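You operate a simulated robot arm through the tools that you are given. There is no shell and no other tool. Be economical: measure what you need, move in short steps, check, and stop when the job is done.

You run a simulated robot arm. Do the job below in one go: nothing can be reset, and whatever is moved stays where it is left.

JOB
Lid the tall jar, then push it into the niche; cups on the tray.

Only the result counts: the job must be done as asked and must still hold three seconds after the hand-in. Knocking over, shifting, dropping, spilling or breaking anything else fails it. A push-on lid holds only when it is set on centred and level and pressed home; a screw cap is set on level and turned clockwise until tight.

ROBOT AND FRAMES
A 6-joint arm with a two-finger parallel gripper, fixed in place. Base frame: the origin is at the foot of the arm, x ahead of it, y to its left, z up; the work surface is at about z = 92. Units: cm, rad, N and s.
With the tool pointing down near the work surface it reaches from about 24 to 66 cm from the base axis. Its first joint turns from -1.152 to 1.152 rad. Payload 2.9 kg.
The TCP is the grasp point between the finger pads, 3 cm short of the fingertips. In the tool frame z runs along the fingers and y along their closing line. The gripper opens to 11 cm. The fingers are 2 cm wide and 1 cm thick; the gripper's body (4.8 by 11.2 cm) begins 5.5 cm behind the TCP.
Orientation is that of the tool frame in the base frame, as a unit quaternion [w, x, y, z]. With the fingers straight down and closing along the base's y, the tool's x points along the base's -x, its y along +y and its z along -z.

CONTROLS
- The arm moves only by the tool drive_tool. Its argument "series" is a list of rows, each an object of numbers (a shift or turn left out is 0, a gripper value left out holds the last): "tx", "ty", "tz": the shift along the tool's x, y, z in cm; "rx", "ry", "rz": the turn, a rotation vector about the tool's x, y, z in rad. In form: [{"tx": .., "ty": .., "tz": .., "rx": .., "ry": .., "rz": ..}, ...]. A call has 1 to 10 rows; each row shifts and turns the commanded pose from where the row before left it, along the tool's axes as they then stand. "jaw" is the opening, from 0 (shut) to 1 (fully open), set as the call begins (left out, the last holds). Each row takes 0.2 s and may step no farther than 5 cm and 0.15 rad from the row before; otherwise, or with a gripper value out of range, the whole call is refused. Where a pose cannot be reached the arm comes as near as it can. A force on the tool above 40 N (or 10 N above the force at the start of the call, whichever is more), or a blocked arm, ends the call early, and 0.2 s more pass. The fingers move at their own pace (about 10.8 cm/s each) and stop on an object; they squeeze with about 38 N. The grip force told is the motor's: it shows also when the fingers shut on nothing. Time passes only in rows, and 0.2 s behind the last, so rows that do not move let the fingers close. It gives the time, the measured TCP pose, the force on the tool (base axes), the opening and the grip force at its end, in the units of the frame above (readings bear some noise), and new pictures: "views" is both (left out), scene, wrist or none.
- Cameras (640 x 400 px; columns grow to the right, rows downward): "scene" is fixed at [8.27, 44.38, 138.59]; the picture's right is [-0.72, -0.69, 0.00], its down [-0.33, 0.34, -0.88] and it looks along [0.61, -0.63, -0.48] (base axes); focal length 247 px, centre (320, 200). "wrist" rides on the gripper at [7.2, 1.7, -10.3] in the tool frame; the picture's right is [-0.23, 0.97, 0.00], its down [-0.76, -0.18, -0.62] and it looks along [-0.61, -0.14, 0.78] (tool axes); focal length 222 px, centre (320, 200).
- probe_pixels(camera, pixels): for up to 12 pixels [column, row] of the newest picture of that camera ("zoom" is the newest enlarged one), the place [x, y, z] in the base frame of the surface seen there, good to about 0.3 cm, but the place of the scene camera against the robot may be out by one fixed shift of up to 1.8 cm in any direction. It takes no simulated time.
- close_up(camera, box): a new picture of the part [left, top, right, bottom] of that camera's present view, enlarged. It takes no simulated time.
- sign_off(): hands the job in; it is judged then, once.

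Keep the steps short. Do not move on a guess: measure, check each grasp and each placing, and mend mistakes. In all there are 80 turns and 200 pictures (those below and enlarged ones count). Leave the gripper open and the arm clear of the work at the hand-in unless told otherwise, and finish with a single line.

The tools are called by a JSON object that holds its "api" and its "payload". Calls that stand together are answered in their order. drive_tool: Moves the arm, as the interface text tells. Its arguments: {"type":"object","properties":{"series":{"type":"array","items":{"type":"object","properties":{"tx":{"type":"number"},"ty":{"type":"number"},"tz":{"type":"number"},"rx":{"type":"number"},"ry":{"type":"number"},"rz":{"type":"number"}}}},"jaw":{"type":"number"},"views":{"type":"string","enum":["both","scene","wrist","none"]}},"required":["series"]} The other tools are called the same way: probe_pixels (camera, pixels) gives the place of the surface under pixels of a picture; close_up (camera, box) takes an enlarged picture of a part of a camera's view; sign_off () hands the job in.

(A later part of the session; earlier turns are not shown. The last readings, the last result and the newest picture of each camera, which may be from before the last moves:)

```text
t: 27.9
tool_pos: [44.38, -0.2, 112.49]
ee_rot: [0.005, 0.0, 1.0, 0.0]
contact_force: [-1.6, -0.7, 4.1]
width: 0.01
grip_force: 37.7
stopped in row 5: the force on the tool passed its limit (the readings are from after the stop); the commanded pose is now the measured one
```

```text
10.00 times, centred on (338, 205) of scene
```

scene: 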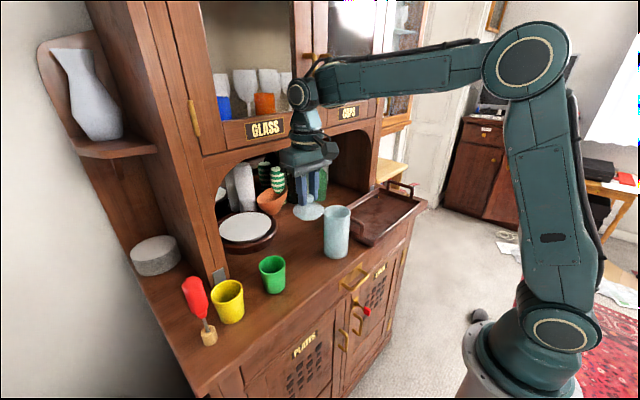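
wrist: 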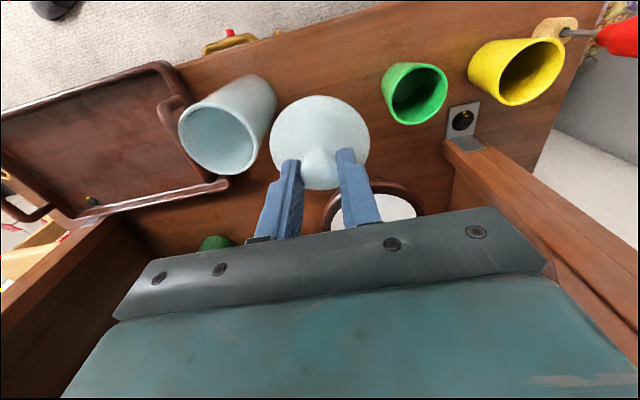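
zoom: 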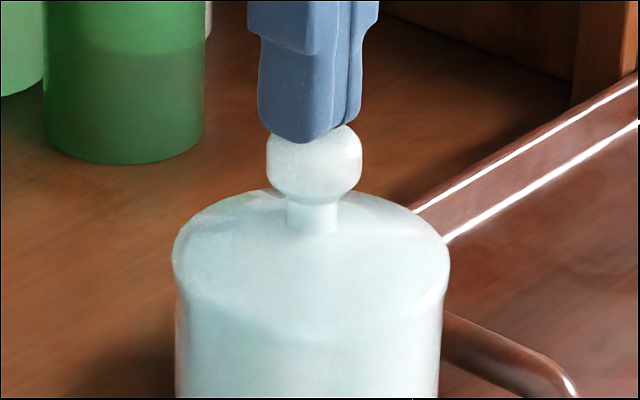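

The press hit the 40 N limit on the knob top and the lid stays level: it's home. Now I raise, and look at the niche for the push lane.

{"api": "drive_tool", "payload": {"series": [{"tz": -2}, {"tz": -3}, {"tx": 3, "tz": -3}, {"tx": 4, "tz": -2}, {"tx": 4}, {"tx": 4}]}}

{"api": "close_up", "payload": {"camera": "scene", "box": [210, 130, 370, 260]}}

```text
t: 29.3
tool_pos: [28.74, -0.52, 122.36]
ee_rot: [0.005, 0.0, 1.0, -0.001]
contact_force: [-1.0, 0.7, 0.1]
width: 0.0
grip_force: 37.7
```

scene: 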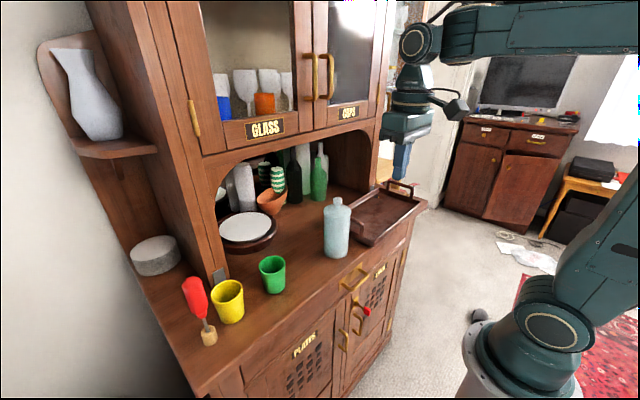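
wrist: 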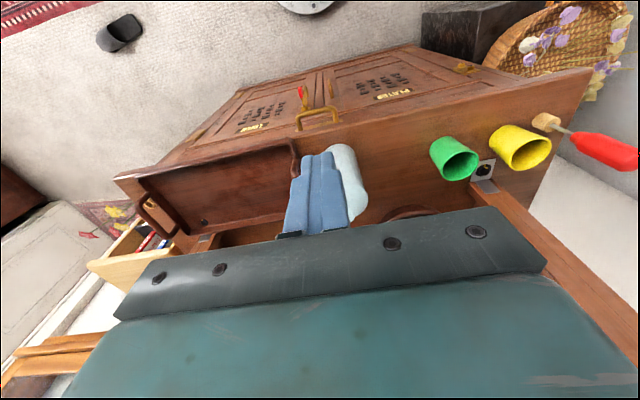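

```text
3.08 times, centred on (290, 195) of scene
```

zoom: 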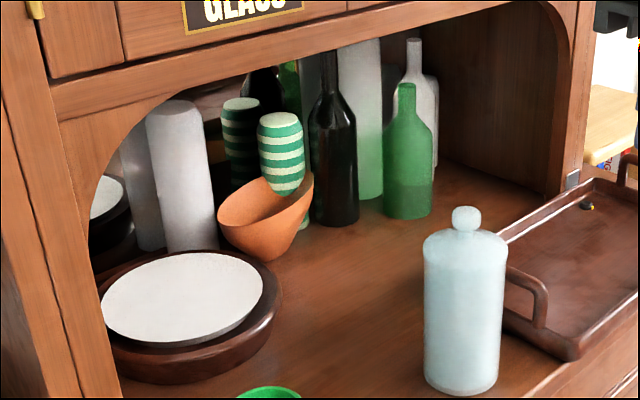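

{"api": "probe_pixels", "payload": {"camera": "zoom", "pixels": [[265, 262], [222, 215], [312, 185], [265, 225], [335, 222], [405, 212], [385, 205], [430, 205], [280, 295], [270, 330], [500, 170], [350, 260]]}}

{"api": "probe_pixels", "payload": {"camera": "zoom", "pixels": [[265, 248], [240, 245], [290, 240], [455, 385], [466, 215], [430, 250], [508, 240], [300, 235], [480, 200], [300, 250], [320, 222], [545, 195]]}}

```text
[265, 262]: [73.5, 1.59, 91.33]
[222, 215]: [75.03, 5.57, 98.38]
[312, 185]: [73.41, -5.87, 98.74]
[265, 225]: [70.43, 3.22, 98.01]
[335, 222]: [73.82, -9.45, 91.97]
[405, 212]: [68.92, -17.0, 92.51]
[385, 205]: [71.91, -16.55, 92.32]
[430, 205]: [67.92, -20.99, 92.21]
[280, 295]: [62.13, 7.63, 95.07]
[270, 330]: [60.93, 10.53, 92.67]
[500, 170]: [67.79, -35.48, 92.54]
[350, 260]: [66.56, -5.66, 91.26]
```

```text
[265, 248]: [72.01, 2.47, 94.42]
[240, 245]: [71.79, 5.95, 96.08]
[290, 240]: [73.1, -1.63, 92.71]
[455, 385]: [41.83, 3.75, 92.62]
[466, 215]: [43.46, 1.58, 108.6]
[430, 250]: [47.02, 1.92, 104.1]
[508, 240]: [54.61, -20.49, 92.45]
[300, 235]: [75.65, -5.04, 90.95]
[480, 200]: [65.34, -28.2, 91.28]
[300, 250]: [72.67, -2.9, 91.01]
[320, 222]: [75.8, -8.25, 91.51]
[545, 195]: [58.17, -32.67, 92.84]
```

Lane is clear: plate edge y≈6.4, bowl front x≈70. I'll tilt the tool so the tips point forward (30°), jaw ≈4.5 cm to cradle the jar.

{"api": "drive_tool", "payload": {"series": [{"ry": -0.13}, {"ry": -0.13}, {"ry": -0.13}, {"ry": -0.13}, {}], "jaw": 0.41}}

```text
t: 30.5
tool_pos: [29.18, -0.39, 122.37]
ee_rot: [0.263, 0.0, 0.965, -0.001]
contact_force: [0.2, 0.2, 0.7]
width: 4.51
grip_force: 0.1
```

scene: 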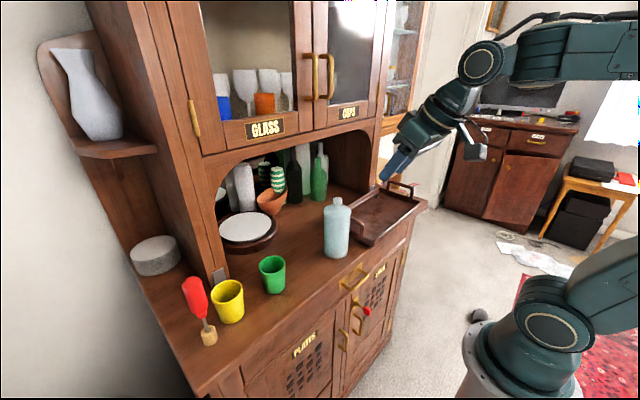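
wrist: 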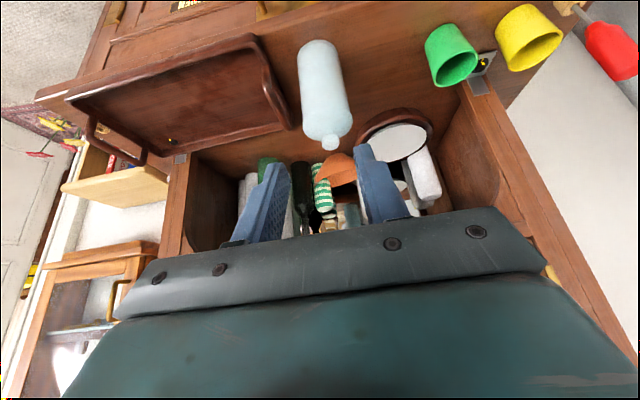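

Tilt is right. Quick probes of niche items from this view, and descend in front of the jar.

{"api": "probe_pixels", "payload": {"camera": "wrist", "pixels": [[340, 160], [352, 165], [325, 185], [365, 135], [360, 128], [302, 170], [265, 165], [330, 142], [322, 50], [282, 80], [345, 85], [303, 85]]}}

{"api": "drive_tool", "payload": {"series": [{"tx": 1.29, "ty": 0.04, "tz": 4.0}, {"tx": 1.29, "ty": 0.04, "tz": 4.0}, {"tx": 1.29, "ty": 0.04, "tz": 4.0}, {"tx": 1.29, "ty": 0.04, "tz": 4.0}, {"tx": 1.29, "ty": 0.04, "tz": 4.0}, {"tx": 1.25, "ty": 0.04, "tz": 3.9}, {}]}}

```text
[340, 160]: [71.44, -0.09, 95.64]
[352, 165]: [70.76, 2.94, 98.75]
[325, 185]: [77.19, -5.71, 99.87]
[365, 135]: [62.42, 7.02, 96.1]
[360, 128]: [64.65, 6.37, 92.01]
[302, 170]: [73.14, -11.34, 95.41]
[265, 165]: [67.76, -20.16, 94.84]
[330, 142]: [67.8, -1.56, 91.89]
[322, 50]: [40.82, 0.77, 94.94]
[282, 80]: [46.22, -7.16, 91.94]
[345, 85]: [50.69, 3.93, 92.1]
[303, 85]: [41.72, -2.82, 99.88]
```

```text
t: 32.1
tool_pos: [34.77, 0.36, 97.27]
ee_rot: [0.263, -0.001, 0.965, 0.0]
contact_force: [-0.4, 0.1, -0.3]
width: 4.53
grip_force: 0.0
```

scene: 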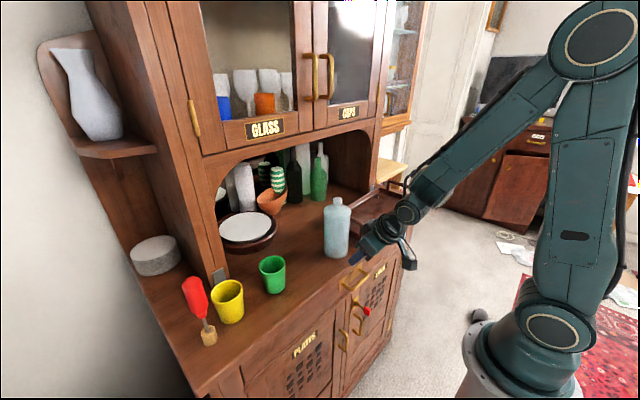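
wrist: 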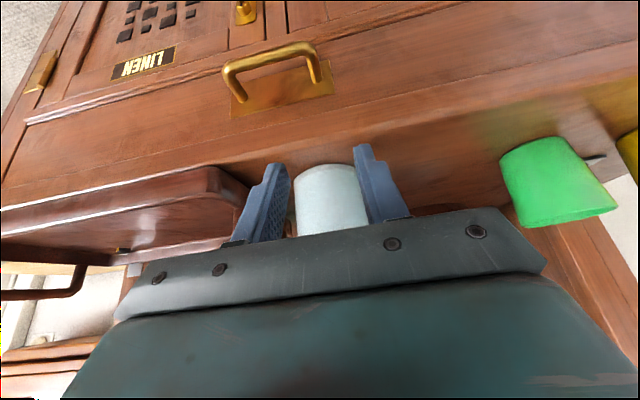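

Now advance along base +x to just before contact, correcting y by -0.4.

{"api": "drive_tool", "payload": {"series": [{"tx": -1.3, "tz": 0.745, "ty": -0.2}, {"tx": -1.3, "tz": 0.745, "ty": -0.2}, {"tx": -0.43, "tz": 0.25}, {}]}}

{"api": "close_up", "payload": {"camera": "scene", "box": [300, 190, 420, 290]}}

```text
t: 33.1
tool_pos: [38.14, -0.3, 97.58]
ee_rot: [0.261, -0.001, 0.965, -0.001]
contact_force: [0.5, 0.4, 0.1]
width: 4.5
grip_force: 0.0
```

scene: 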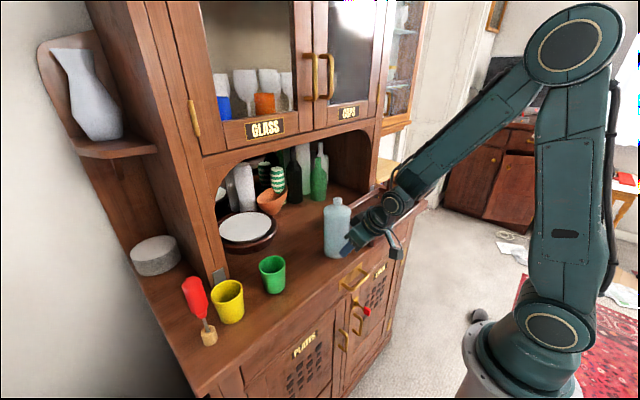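
wrist: 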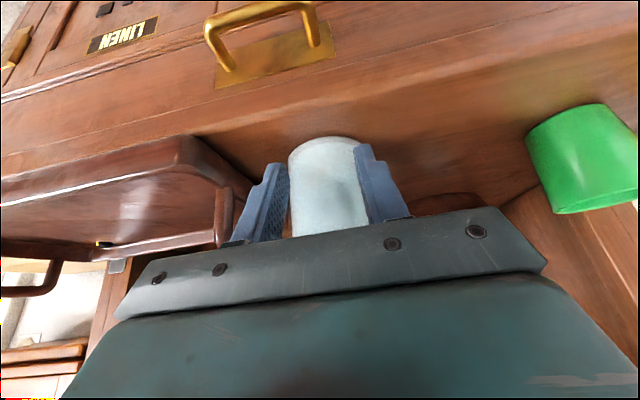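

```text
4.00 times, centred on (360, 240) of scene
```

zoom: 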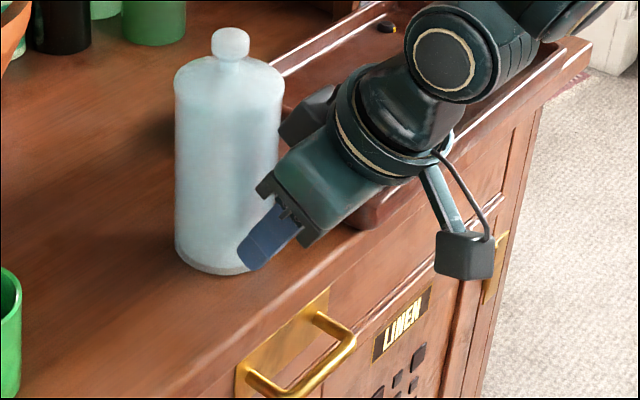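

Just short of contact, fingers cradle the jar. Push gently 3 cm.

{"api": "drive_tool", "payload": {"series": [{"tx": -0.26, "tz": 0.15}, {"tx": -0.26, "tz": 0.15}, {"tx": -0.35, "tz": 0.2}, {"tx": -0.43, "tz": 0.25}, {"tx": -0.43, "tz": 0.25}, {"tx": -0.43, "tz": 0.25}, {"tx": -0.43, "tz": 0.25}]}}

{"api": "close_up", "payload": {"camera": "scene", "box": [290, 180, 410, 280]}}

```text
t: 34.7
tool_pos: [41.12, -0.3, 97.89]
ee_rot: [0.263, 0.0, 0.965, 0.0]
contact_force: [-1.0, -0.3, 0.1]
width: 4.54
grip_force: 0.5
```

scene: 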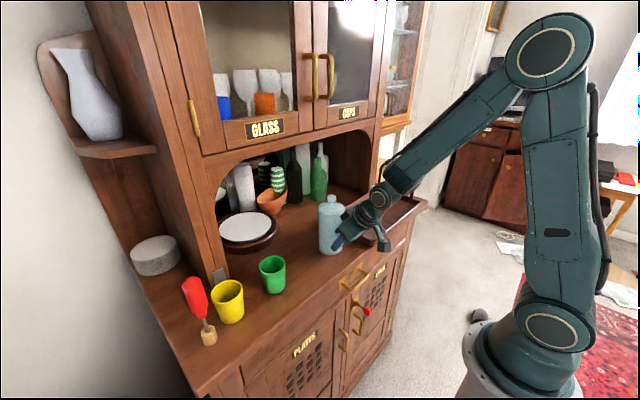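
wrist: 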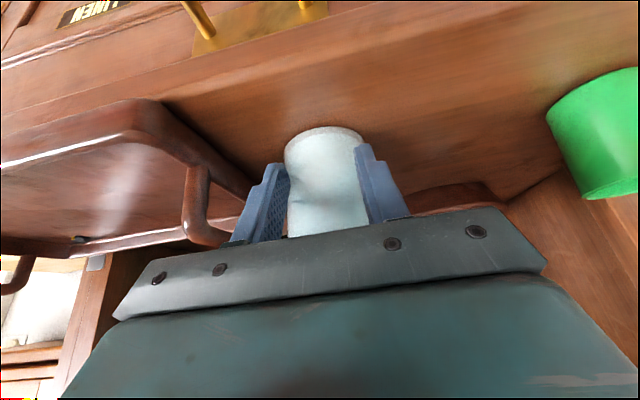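

```text
4.00 times, centred on (350, 230) of scene
```

zoom: 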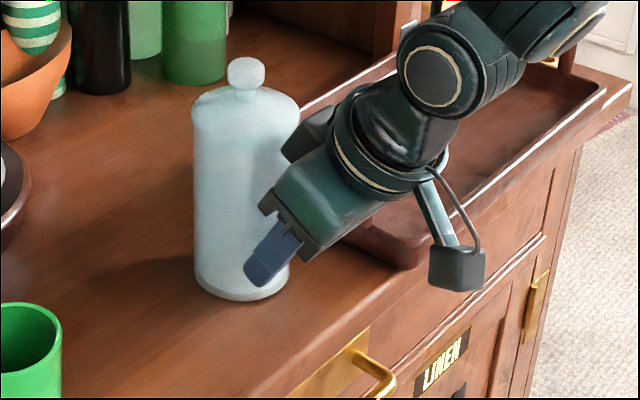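

Sliding upright. Continue 9 cm.

{"api": "drive_tool", "payload": {"series": [{"tx": -0.43, "tz": 0.253}, {"tx": -0.69, "tz": 0.42}, {"tx": -0.776, "tz": 0.47}, {"tx": -0.776, "tz": 0.47}, {"tx": -0.776, "tz": 0.47}, {"tx": -0.776, "tz": 0.47}, {"tx": -0.776, "tz": 0.47}, {"tx": -0.776, "tz": 0.47}, {"tx": -0.776, "tz": 0.47}, {"tx": -0.69, "tz": 0.41}]}}

{"api": "close_up", "payload": {"camera": "scene", "box": [240, 130, 400, 250]}}

```text
t: 36.9
tool_pos: [49.57, -0.12, 97.56]
ee_rot: [0.263, 0.0, 0.965, -0.001]
contact_force: [-1.2, -0.8, 0.2]
width: 4.56
grip_force: 0.4
```

scene: 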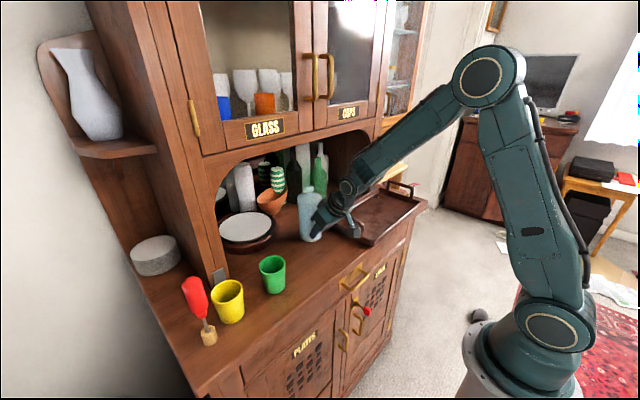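
wrist: 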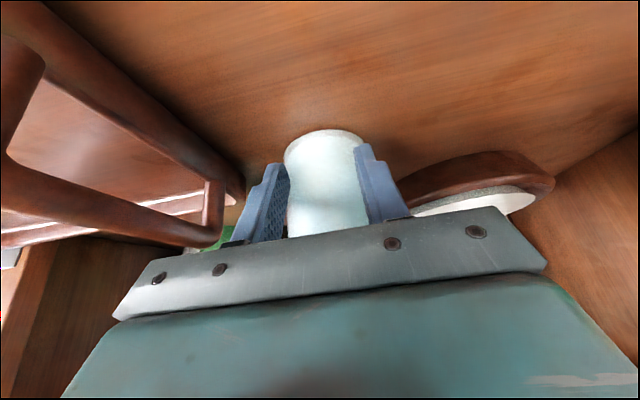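

```text
3.33 times, centred on (320, 190) of scene
```

zoom: 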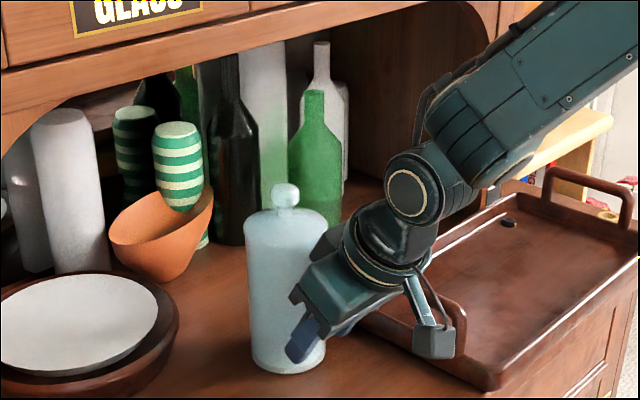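

Good. Continue 7.3 cm more; nothing is near.

{"api": "drive_tool", "payload": {"series": [{"tx": -0.43, "tz": 0.253}, {"tx": -0.69, "tz": 0.41}, {"tx": -0.776, "tz": 0.456}, {"tx": -0.776, "tz": 0.456}, {"tx": -0.776, "tz": 0.456}, {"tx": -0.776, "tz": 0.456}, {"tx": -0.776, "tz": 0.456}, {"tx": -0.69, "tz": 0.41}, {"tx": -0.43, "tz": 0.25}, {"tx": -0.26, "tz": 0.15}]}}

{"api": "close_up", "payload": {"camera": "scene", "box": [240, 130, 400, 250]}}

```text
t: 39.1
tool_pos: [57.0, -0.2, 97.57]
ee_rot: [0.262, 0.0, 0.965, -0.001]
contact_force: [-1.1, 0.2, 0.1]
width: 4.53
grip_force: 0.3
```

scene: 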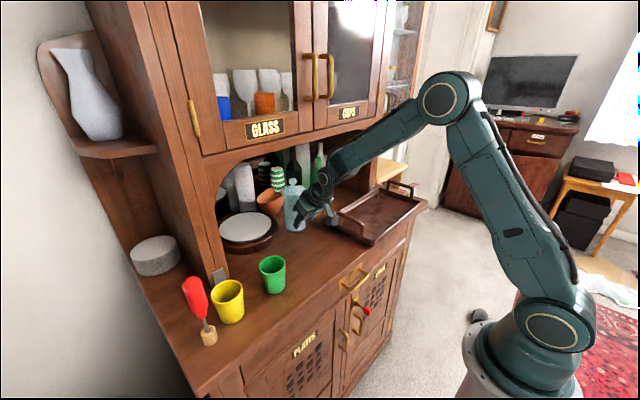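
wrist: 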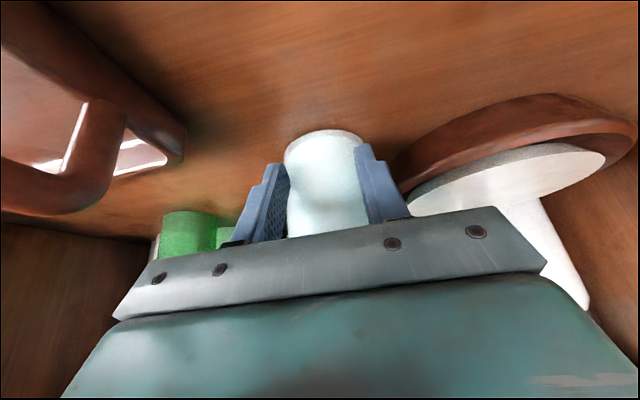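

```text
3.33 times, centred on (320, 190) of scene
```

zoom: 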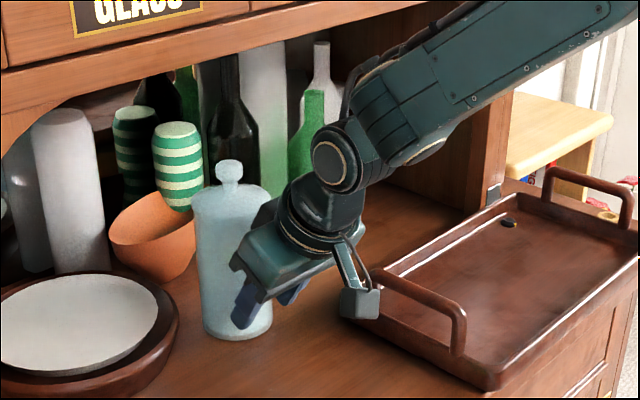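

Jar is at x≈62, upright, inside. Back straight out along -x.

{"api": "drive_tool", "payload": {"series": [{"tx": 0.43, "tz": -0.253}, {"tx": 1.3, "tz": -0.76}, {"tx": 2.6, "tz": -1.52}, {"tx": 2.6, "tz": -1.52}, {"tx": 2.6, "tz": -1.52}, {"tx": 2.6, "tz": -1.52}, {"tx": 2.6, "tz": -1.52}, {"tx": 2.6, "tz": -1.52}, {}]}}

{"api": "close_up", "payload": {"camera": "scene", "box": [220, 130, 380, 250]}}

```text
t: 41.1
tool_pos: [37.1, -0.34, 97.6]
ee_rot: [0.262, 0.0, 0.965, -0.001]
contact_force: [0.2, -0.3, -0.6]
width: 4.52
grip_force: 0.0
```

scene: 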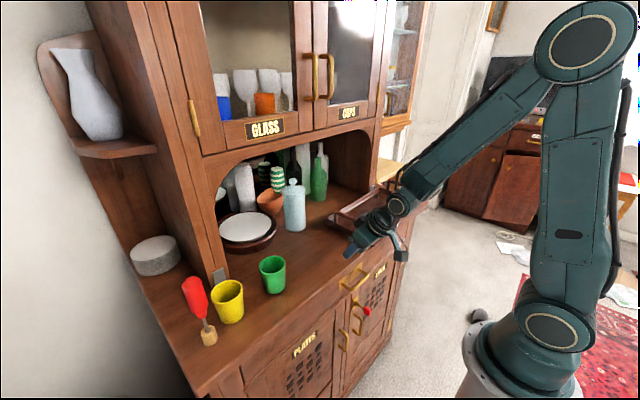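
wrist: 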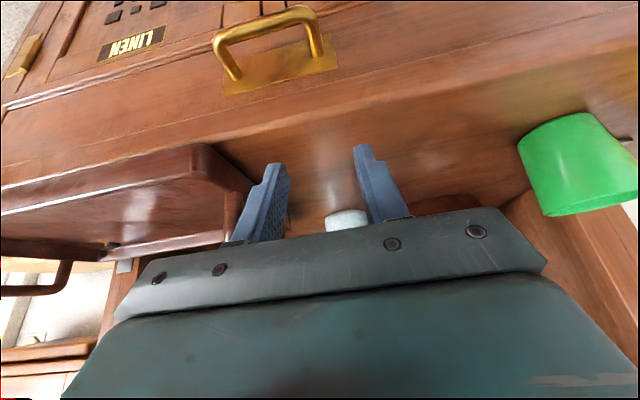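

```text
3.33 times, centred on (300, 190) of scene
```

zoom: 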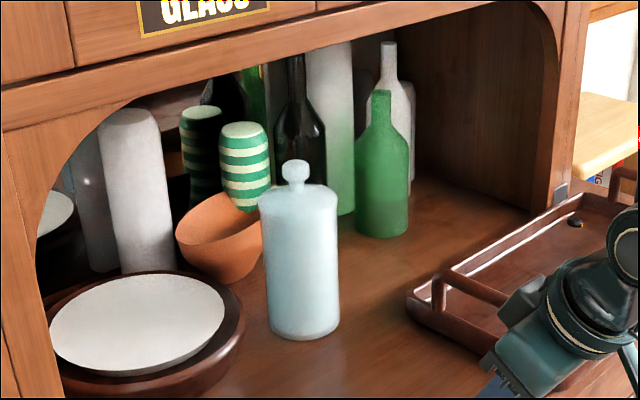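

Jar lidded and in the niche. Raise, level the tool, and go to the green cup.

{"api": "drive_tool", "payload": {"series": [{"tx": -1.28, "tz": -3.5}, {"tx": -1.28, "tz": -3.5}, {"tx": -1.28, "tz": -3.5}, {"tx": -1.28, "tz": -3.5}, {"tx": -1.28, "tz": -3.5}, {"tx": -1.28, "tz": -3.5}, {"ry": 0.132}, {"ry": 0.132}, {"ry": 0.132}, {"ry": 0.132}], "views": "none"}}

{"api": "drive_tool", "payload": {"series": [{"ty": 4.0, "tx": -0.8}, {"ty": 4.0, "tx": -0.8}, {"ty": 4.0, "tx": -0.8}, {"ty": 4.0, "tx": -0.8}, {"ty": 4.4, "tx": -0.8}, {}], "jaw": 0.85}}

```text
t: 43.3
tool_pos: [32.91, -0.39, 119.8]
ee_rot: [-0.001, 0.001, 1.0, 0.0]
contact_force: [0.2, 0.2, 0.1]
width: 4.49
grip_force: 0.0
```

```text
t: 44.7
tool_pos: [37.27, 20.2, 119.4]
ee_rot: [0.001, 0.001, 1.0, -0.001]
contact_force: [0.0, 0.5, 0.3]
width: 9.36
grip_force: 0.0
```

scene: 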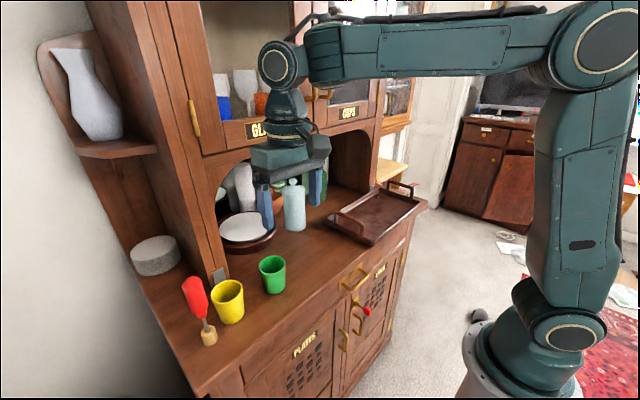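
wrist: 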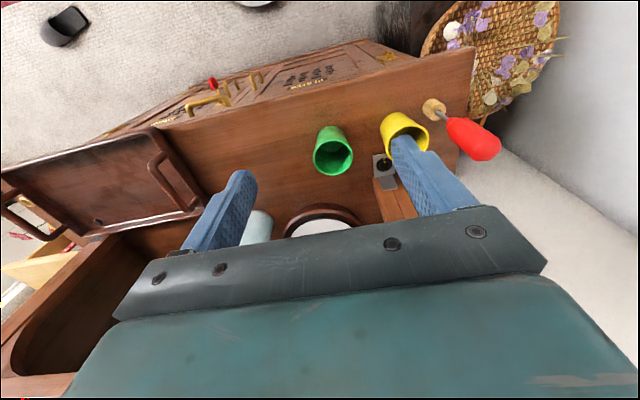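

{"api": "close_up", "payload": {"camera": "wrist", "box": [290, 90, 510, 210]}}

{"api": "probe_pixels", "payload": {"camera": "wrist", "pixels": [[314, 155], [352, 155], [333, 174], [333, 139], [320, 135], [348, 140], [387, 150], [424, 142], [400, 124], [428, 128], [433, 108], [450, 118]]}}

```text
2.91 times, centred on (400, 150) of wrist
```

zoom: 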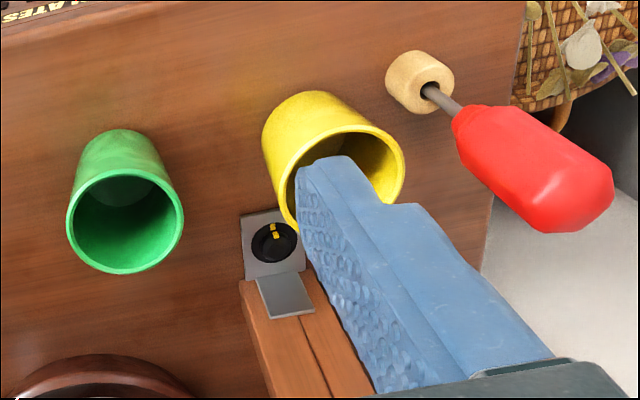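

```text
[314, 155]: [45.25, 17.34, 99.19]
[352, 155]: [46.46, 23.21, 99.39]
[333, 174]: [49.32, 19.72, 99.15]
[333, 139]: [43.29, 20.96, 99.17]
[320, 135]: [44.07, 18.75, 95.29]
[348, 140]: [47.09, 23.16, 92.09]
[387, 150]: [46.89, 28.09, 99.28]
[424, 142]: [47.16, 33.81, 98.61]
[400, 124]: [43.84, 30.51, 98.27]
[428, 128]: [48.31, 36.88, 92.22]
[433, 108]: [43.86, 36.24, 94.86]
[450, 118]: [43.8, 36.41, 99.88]
```

Green cup centre ≈(46.1,20.25), rim z 99.3, radius ≈3. Yellow ≈(46.5,31.05). The red-handled awl stands at (43.8,36.2), so yellow will need a turned grip. First go down over green.

{"api": "drive_tool", "payload": {"series": [{"tx": -2.2, "tz": 2.9}, {"tx": -2.2, "tz": 2.9}, {"tx": -2.2, "tz": 2.9}, {"tx": -2.1, "tz": 2.9}, {}], "jaw": 0.8}}

{"api": "probe_pixels", "payload": {"camera": "scene", "pixels": [[188, 280], [195, 278], [192, 300], [200, 318], [209, 335], [182, 285], [206, 300]]}}

```text
t: 45.9
tool_pos: [46.09, 20.05, 108.16]
ee_rot: [0.002, 0.0, 1.0, -0.001]
contact_force: [-0.1, 0.2, 0.4]
width: 8.82
grip_force: 0.1
```

scene: 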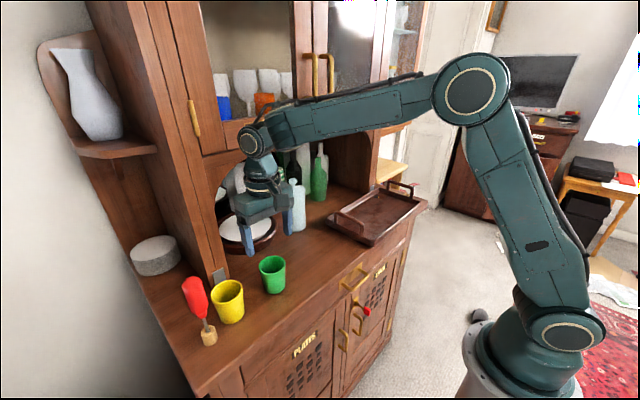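
wrist: 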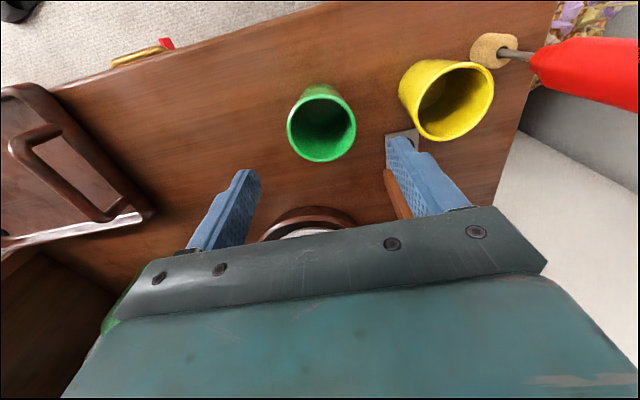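

```text
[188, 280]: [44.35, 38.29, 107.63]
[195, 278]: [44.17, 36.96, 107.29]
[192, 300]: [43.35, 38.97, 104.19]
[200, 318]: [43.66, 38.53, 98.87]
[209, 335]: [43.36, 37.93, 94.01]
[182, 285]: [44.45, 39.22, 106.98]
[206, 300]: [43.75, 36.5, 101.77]
```

Centred over green. Lower to TCP z≈97.5.

{"api": "drive_tool", "payload": {"series": [{"tz": 3.5, "ty": 0.1}, {"tz": 3.5}, {"tz": 2.5}, {"tz": 1.1}, {}]}}

```text
t: 47.1
tool_pos: [45.96, 20.1, 97.47]
ee_rot: [0.002, 0.0, 1.0, 0.0]
contact_force: [0.1, -0.1, 0.0]
width: 8.8
grip_force: 0.1
```

scene: 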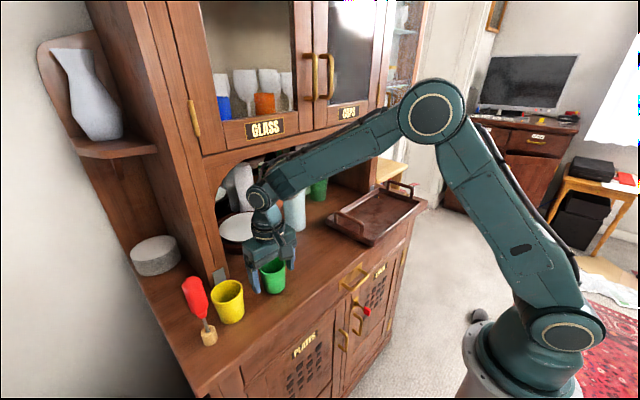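
wrist: 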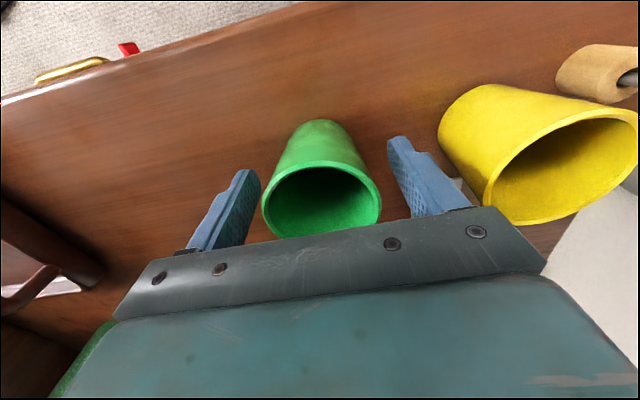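

{"api": "drive_tool", "payload": {"series": [{}, {}, {}, {}], "jaw": 0, "views": "none"}}

{"api": "drive_tool", "payload": {"series": [{"tz": -0.3}, {"tz": -0.5}, {"tz": -0.6}, {"tz": -0.6}]}}

{"api": "close_up", "payload": {"camera": "scene", "box": [230, 230, 310, 310]}}

```text
t: 48.1
tool_pos: [45.91, 20.21, 97.57]
ee_rot: [0.001, 0.0, 1.0, -0.001]
contact_force: [-0.5, -0.1, -0.4]
width: 6.07
grip_force: 38.3
```

```text
t: 49.1
tool_pos: [45.78, 20.3, 99.41]
ee_rot: [0.001, 0.0, 1.0, -0.001]
contact_force: [-0.4, -0.3, -1.5]
width: 6.06
grip_force: 38.1
```

scene: 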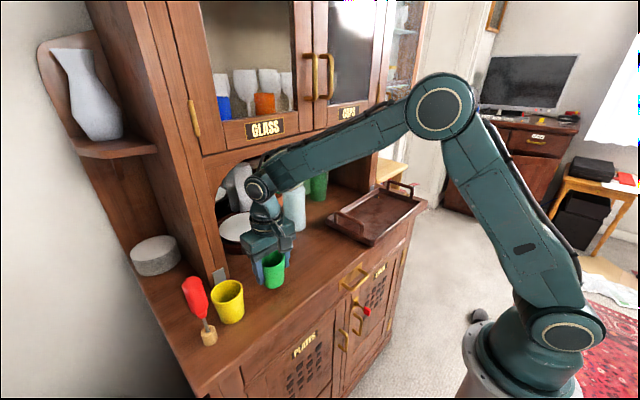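
wrist: 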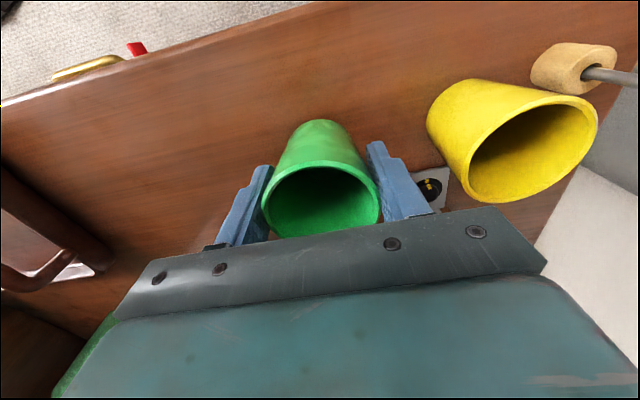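

```text
5.00 times, centred on (270, 270) of scene
```

zoom: 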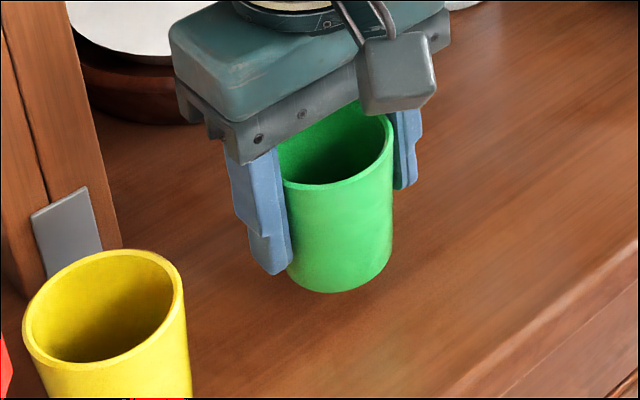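

Green cup held and level. Lift gently and carry toward the tray.

{"api": "drive_tool", "payload": {"series": [{"tz": -0.8}, {"tz": -1.2}, {"tz": -1.5}, {"tz": -1.6}, {"tz": -1.6}, {"tz": -1.6}, {"tz": -1.5}, {"tz": -1.2}, {"tz": -0.8}], "views": "none"}}

{"api": "drive_tool", "payload": {"series": [{"ty": -1.0}, {"ty": -2}, {"ty": -2.8}, {"ty": -3}, {"ty": -3}, {"ty": -3}, {"ty": -3}, {"ty": -2.8}, {"ty": -2}, {"ty": -1}]}}

```text
t: 51.1
tool_pos: [45.62, 20.26, 111.36]
ee_rot: [0.001, 0.0, 1.0, -0.001]
contact_force: [0.1, 0.5, -1.2]
width: 6.09
grip_force: 38.4
```

```text
t: 53.3
tool_pos: [45.52, -3.53, 111.46]
ee_rot: [0.001, 0.001, 1.0, -0.001]
contact_force: [0.7, 0.8, -1.5]
width: 6.09
grip_force: 38.0
```

scene: 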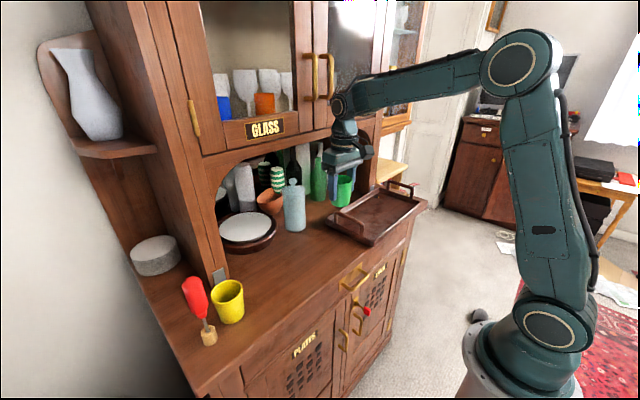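
wrist: 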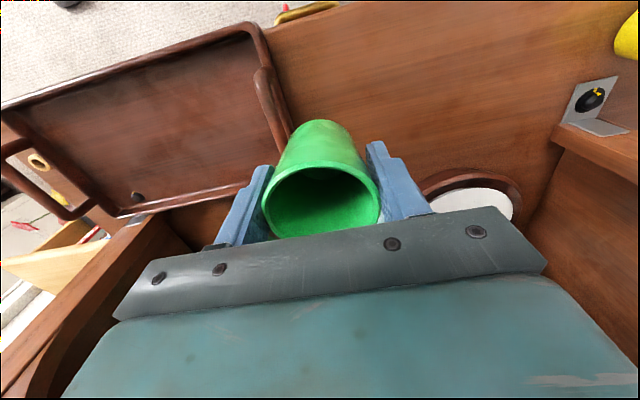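

Measure the tray from this view.

{"api": "close_up", "payload": {"camera": "wrist", "box": [0, 10, 300, 230]}}

{"api": "probe_pixels", "payload": {"camera": "wrist", "pixels": [[180, 110], [240, 60], [120, 165], [60, 140], [230, 150], [100, 90], [137, 196], [262, 75], [280, 125], [255, 30], [20, 110], [130, 208]]}}

```text
1.82 times, centred on (150, 120) of wrist
```

zoom: 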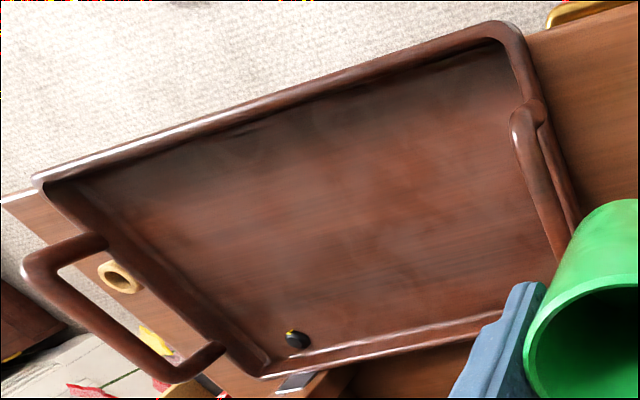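

```text
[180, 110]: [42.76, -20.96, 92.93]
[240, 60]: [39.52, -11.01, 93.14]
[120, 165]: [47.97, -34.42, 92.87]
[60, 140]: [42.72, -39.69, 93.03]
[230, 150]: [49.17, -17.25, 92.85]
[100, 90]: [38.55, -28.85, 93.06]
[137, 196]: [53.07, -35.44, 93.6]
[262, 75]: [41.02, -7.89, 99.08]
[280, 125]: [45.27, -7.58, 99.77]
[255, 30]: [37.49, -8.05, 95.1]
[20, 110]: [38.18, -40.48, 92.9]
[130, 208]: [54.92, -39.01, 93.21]
```

Tray floor z≈93, handle top ≈100 at y≈-7.6. Place green at about (45.5,-18): move over, then down to TCP ≈98.7.

{"api": "drive_tool", "payload": {"series": [{"ty": -1.0}, {"ty": -2}, {"ty": -2.6}, {"ty": -2.8}, {"ty": -2.6}, {"ty": -2}, {"ty": -1}, {"ty": -0.5}, {}], "views": "none"}}

{"api": "drive_tool", "payload": {"series": [{"tz": 1.0}, {"tz": 1.8}, {"tz": 2}, {"tz": 2}, {"tz": 1.8}, {"tz": 1.4}, {"tz": 1.0}, {"tz": 0.7}, {}]}}

```text
t: 55.3
tool_pos: [45.64, -17.9, 111.31]
ee_rot: [0.001, 0.0, 1.0, 0.0]
contact_force: [0.7, 0.3, -1.7]
width: 6.09
grip_force: 37.6
```

```text
t: 57.3
tool_pos: [45.65, -17.84, 99.71]
ee_rot: [0.001, -0.001, 1.0, -0.001]
contact_force: [-0.6, -0.4, -0.9]
width: 6.04
grip_force: 38.4
```

scene: 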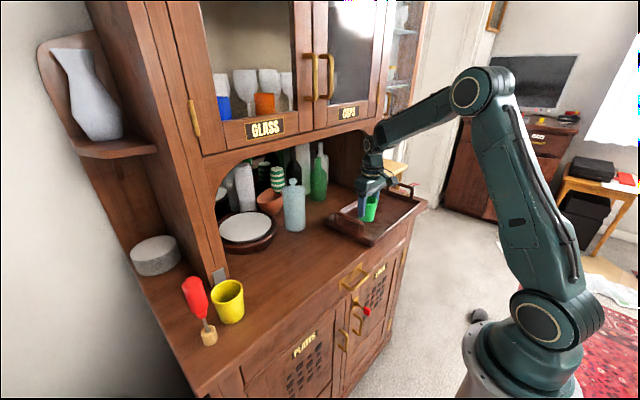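
wrist: 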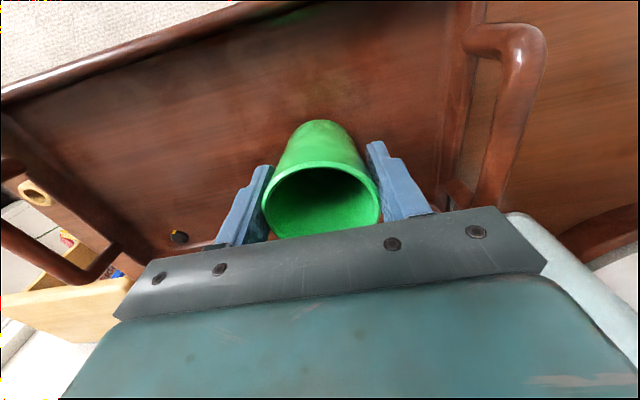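

Lower the last centimetre in small steps until contact.

{"api": "drive_tool", "payload": {"series": [{"tz": 0.3}, {"tz": 0.3}, {"tz": 0.2}, {"tz": 0.15}, {"tz": 0.15}], "views": "none"}}

{"api": "close_up", "payload": {"camera": "scene", "box": [330, 170, 420, 240]}}

```text
t: 58.5
tool_pos: [45.97, -17.84, 98.55]
ee_rot: [0.001, 0.001, 1.0, 0.0]
contact_force: [0.2, -0.2, -1.0]
width: 6.09
grip_force: 38.1
```

```text
5.71 times, centred on (375, 205) of scene
```

zoom: 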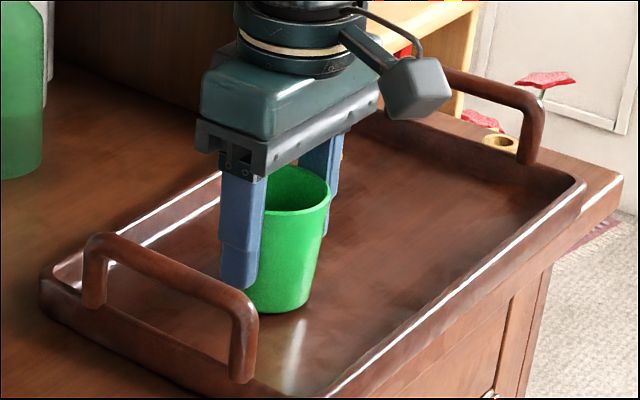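

{"api": "drive_tool", "payload": {"series": [{"tz": 0.1}, {"tz": 0.1}, {"tz": 0.1}], "views": "none"}}

```text
t: 59.3
tool_pos: [45.83, -18.01, 98.43]
ee_rot: [0.004, 0.001, 1.0, -0.002]
contact_force: [-5.0, -0.5, 24.6]
width: 6.09
grip_force: 38.5
```

Touching the tray (24 N). Ease up a touch, release and lift clear.

{"api": "drive_tool", "payload": {"series": [{"tz": -0.1}, {}], "views": "none"}}

{"api": "drive_tool", "payload": {"series": [{}, {}, {"tz": -1.5}, {"tz": -3}, {"tz": -4}, {"tz": -4}, {"tz": -2}], "jaw": 0.8}}

{"api": "close_up", "payload": {"camera": "scene", "box": [330, 170, 420, 240]}}

```text
t: 59.9
tool_pos: [45.94, -17.95, 98.41]
ee_rot: [0.003, 0.001, 1.0, -0.002]
contact_force: [2.3, -6.9, 16.6]
width: 6.07
grip_force: 38.4
```

```text
t: 61.5
tool_pos: [45.7, -17.84, 112.99]
ee_rot: [0.001, 0.001, 1.0, -0.001]
contact_force: [-0.2, -0.3, 0.4]
width: 8.77
grip_force: 0.0
```

scene: 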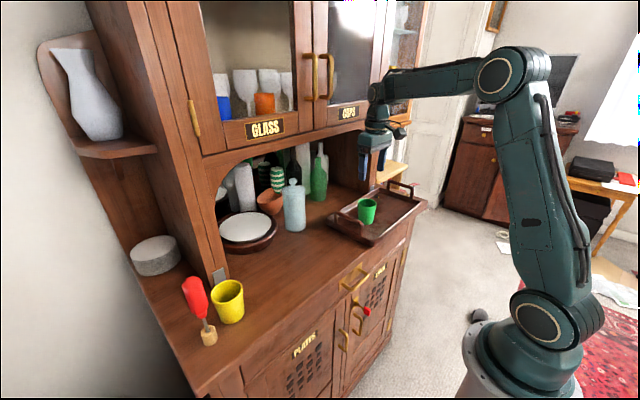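
wrist: 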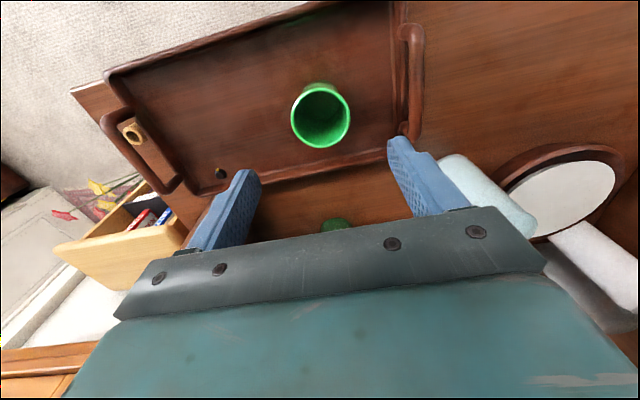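

```text
5.71 times, centred on (375, 205) of scene
```

zoom: 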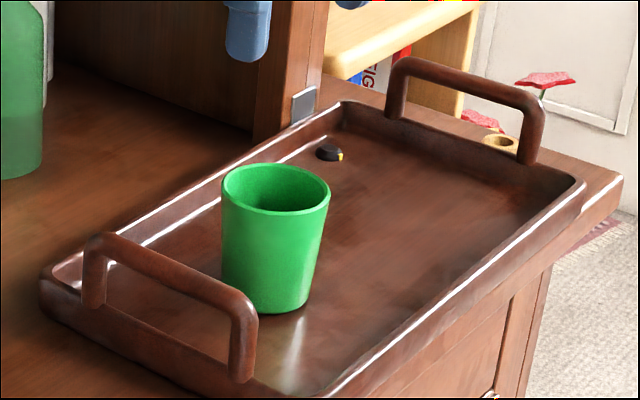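

Green stands on the tray. For the yellow cup I'll turn the gripper ~100° so it closes roughly along x, with the camera on the -y side, away from the awl. First back off and turn.

{"api": "drive_tool", "payload": {"series": [{"tx": 2.5, "tz": -2}, {"tx": 2.5, "tz": -2}, {"rz": -0.145, "ty": 2}, {"rz": -0.145}, {"rz": -0.145}, {"rz": -0.145}, {"rz": -0.145}, {"rz": -0.145}], "views": "none"}}

{"api": "drive_tool", "payload": {"series": [{"rz": -0.145}, {"rz": -0.145}, {"rz": -0.145}, {"rz": -0.145}, {"rz": -0.145}, {"rz": -0.145}, {}]}}

```text
t: 63.3
tool_pos: [40.72, -15.94, 116.87]
ee_rot: [0.0, -0.423, 0.906, -0.001]
contact_force: [0.1, 0.5, 0.1]
width: 8.81
grip_force: 0.1
```

```text
t: 64.9
tool_pos: [40.73, -15.75, 116.85]
ee_rot: [0.0, 0.765, -0.644, 0.002]
contact_force: [0.2, 0.2, 0.8]
width: 8.79
grip_force: 0.0
```

scene: 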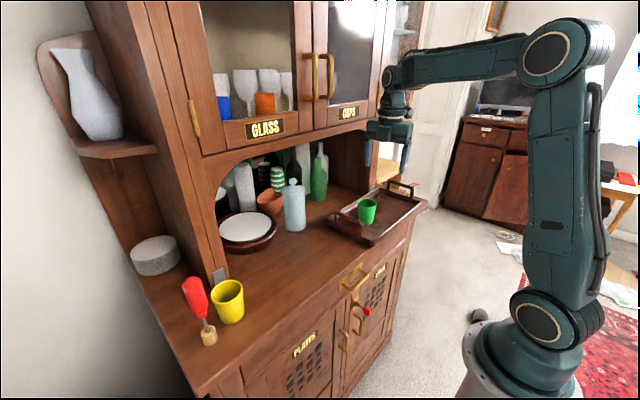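
wrist: 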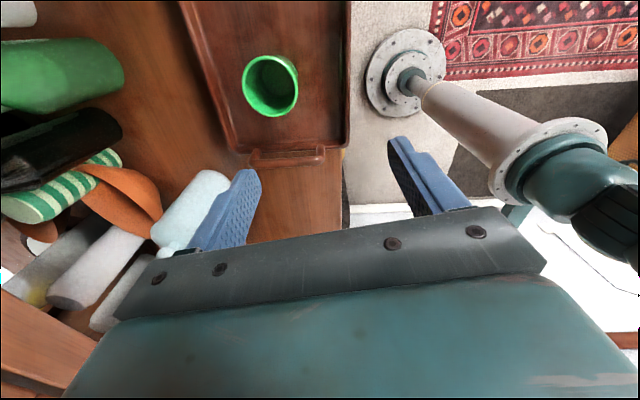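

Turned well. Travel at this height to in front of the yellow cup.

{"api": "drive_tool", "payload": {"series": [{"tx": -2.5, "ty": -0.43}, {"tx": -4.6, "ty": -0.8}, {"tx": -4.6, "ty": -0.8}, {"tx": -4.6, "ty": -0.8}, {"tx": -4.6, "ty": -0.8}, {"tx": -4.6, "ty": -0.8}, {"tx": -4.6, "ty": -0.8}, {"tx": -4.6, "ty": -0.8}, {"tx": -4.6, "ty": -0.8}, {"tx": -2.5, "ty": -0.43}], "views": "none"}}

{"api": "drive_tool", "payload": {"series": [{"tx": -1.5, "ty": -0.26}, {"tx": -2.3, "ty": -0.4}, {}]}}

```text
t: 67.1
tool_pos: [40.87, 26.67, 116.93]
ee_rot: [0.0, 0.764, -0.645, 0.001]
contact_force: [0.0, 0.6, 0.2]
width: 8.77
grip_force: 0.0
```

```text
t: 67.9
tool_pos: [40.86, 30.54, 116.97]
ee_rot: [-0.001, 0.764, -0.645, 0.001]
contact_force: [0.0, 0.2, -0.2]
width: 8.78
grip_force: 0.1
```

scene: 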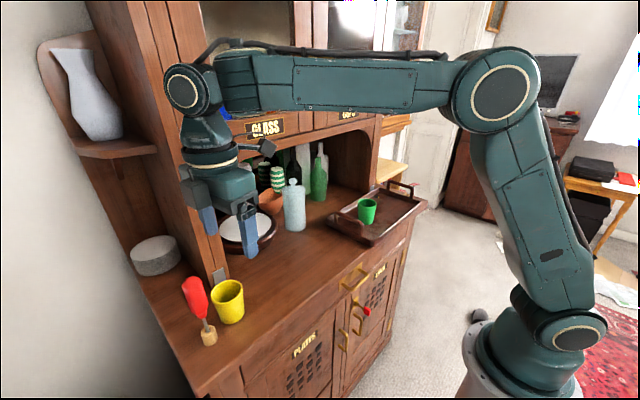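
wrist: 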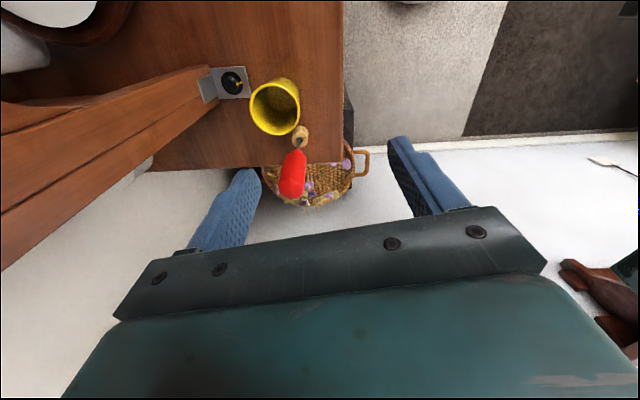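

{"api": "close_up", "payload": {"camera": "wrist", "box": [190, 60, 370, 210]}}

{"api": "probe_pixels", "payload": {"camera": "wrist", "pixels": [[253, 108], [298, 103], [275, 134], [270, 86], [285, 131], [258, 122], [300, 133], [293, 152], [281, 175], [303, 175], [292, 196], [292, 165]]}}

```text
2.67 times, centred on (280, 135) of wrist
```

zoom: 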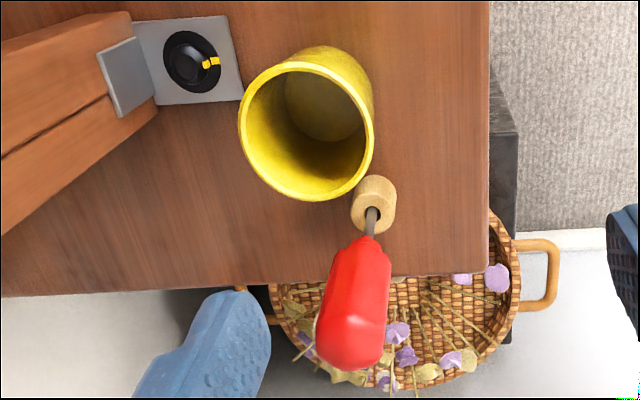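

```text
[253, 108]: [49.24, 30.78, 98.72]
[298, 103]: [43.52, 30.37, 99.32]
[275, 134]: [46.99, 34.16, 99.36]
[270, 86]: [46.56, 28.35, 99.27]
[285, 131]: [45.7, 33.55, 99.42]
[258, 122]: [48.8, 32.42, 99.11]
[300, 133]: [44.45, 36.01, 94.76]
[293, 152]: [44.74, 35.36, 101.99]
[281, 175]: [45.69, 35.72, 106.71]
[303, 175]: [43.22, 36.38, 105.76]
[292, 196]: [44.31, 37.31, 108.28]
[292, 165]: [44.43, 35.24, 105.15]
```

Yellow rim centre ≈(46.4,31.15); awl handle nearest face y≈35.2, top z 108.3. With this turn the clearance is ≈1.9 cm. Move over and go halfway down.

{"api": "drive_tool", "payload": {"series": [{"tx": 0.27, "ty": -2.75}, {"tx": 0.28, "ty": -2.75}, {"tz": 3}, {"tz": 3}, {"tz": 2.5}, {}]}}

{"api": "close_up", "payload": {"camera": "scene", "box": [150, 180, 300, 350]}}

```text
t: 69.3
tool_pos: [46.66, 30.71, 108.38]
ee_rot: [0.001, 0.765, -0.645, 0.001]
contact_force: [-0.5, 0.5, 0.1]
width: 8.81
grip_force: 0.0
```

scene: 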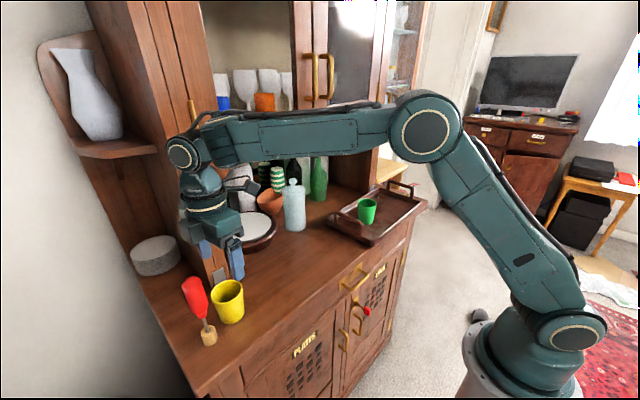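
wrist: 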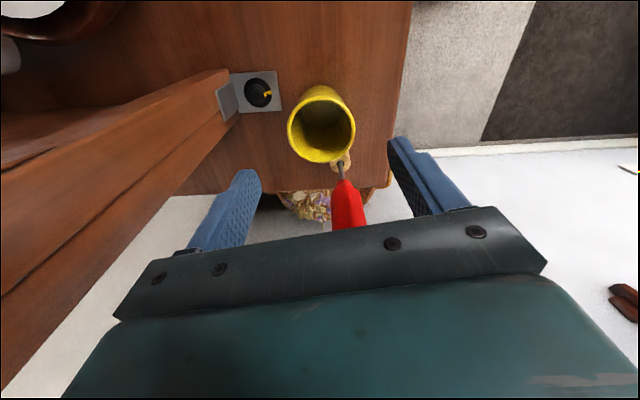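

```text
2.35 times, centred on (225, 265) of scene
```

zoom: 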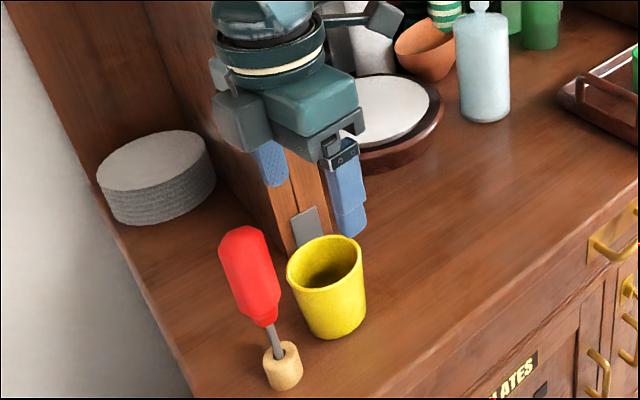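

I see a grey block on the gripper at the awl side; I look closer before going down.

{"api": "close_up", "payload": {"camera": "scene", "box": [170, 170, 270, 250]}}

{"api": "probe_pixels", "payload": {"camera": "scene", "pixels": [[186, 212], [192, 216], [184, 206], [190, 228], [196, 220], [210, 228], [232, 255], [203, 250], [225, 215], [200, 210], [187, 200], [230, 235]]}}

```text
5.00 times, centred on (220, 210) of scene
```

zoom: 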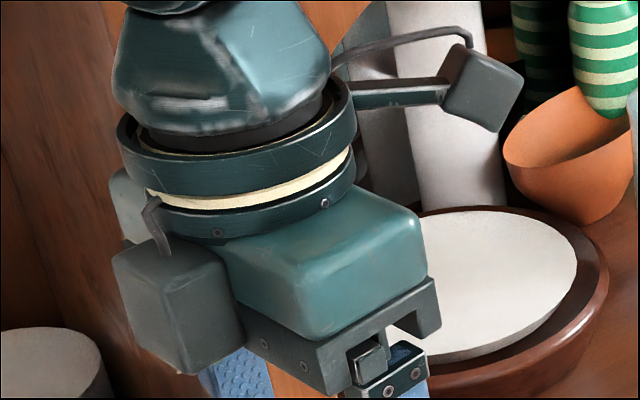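

```text
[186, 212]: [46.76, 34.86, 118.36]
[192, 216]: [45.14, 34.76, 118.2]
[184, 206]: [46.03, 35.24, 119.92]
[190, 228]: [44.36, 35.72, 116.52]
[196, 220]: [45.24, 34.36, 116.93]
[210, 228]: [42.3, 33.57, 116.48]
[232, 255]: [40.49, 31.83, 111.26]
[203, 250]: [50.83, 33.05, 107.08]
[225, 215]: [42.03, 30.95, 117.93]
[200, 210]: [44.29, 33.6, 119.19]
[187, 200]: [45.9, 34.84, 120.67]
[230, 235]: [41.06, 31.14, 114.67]
```

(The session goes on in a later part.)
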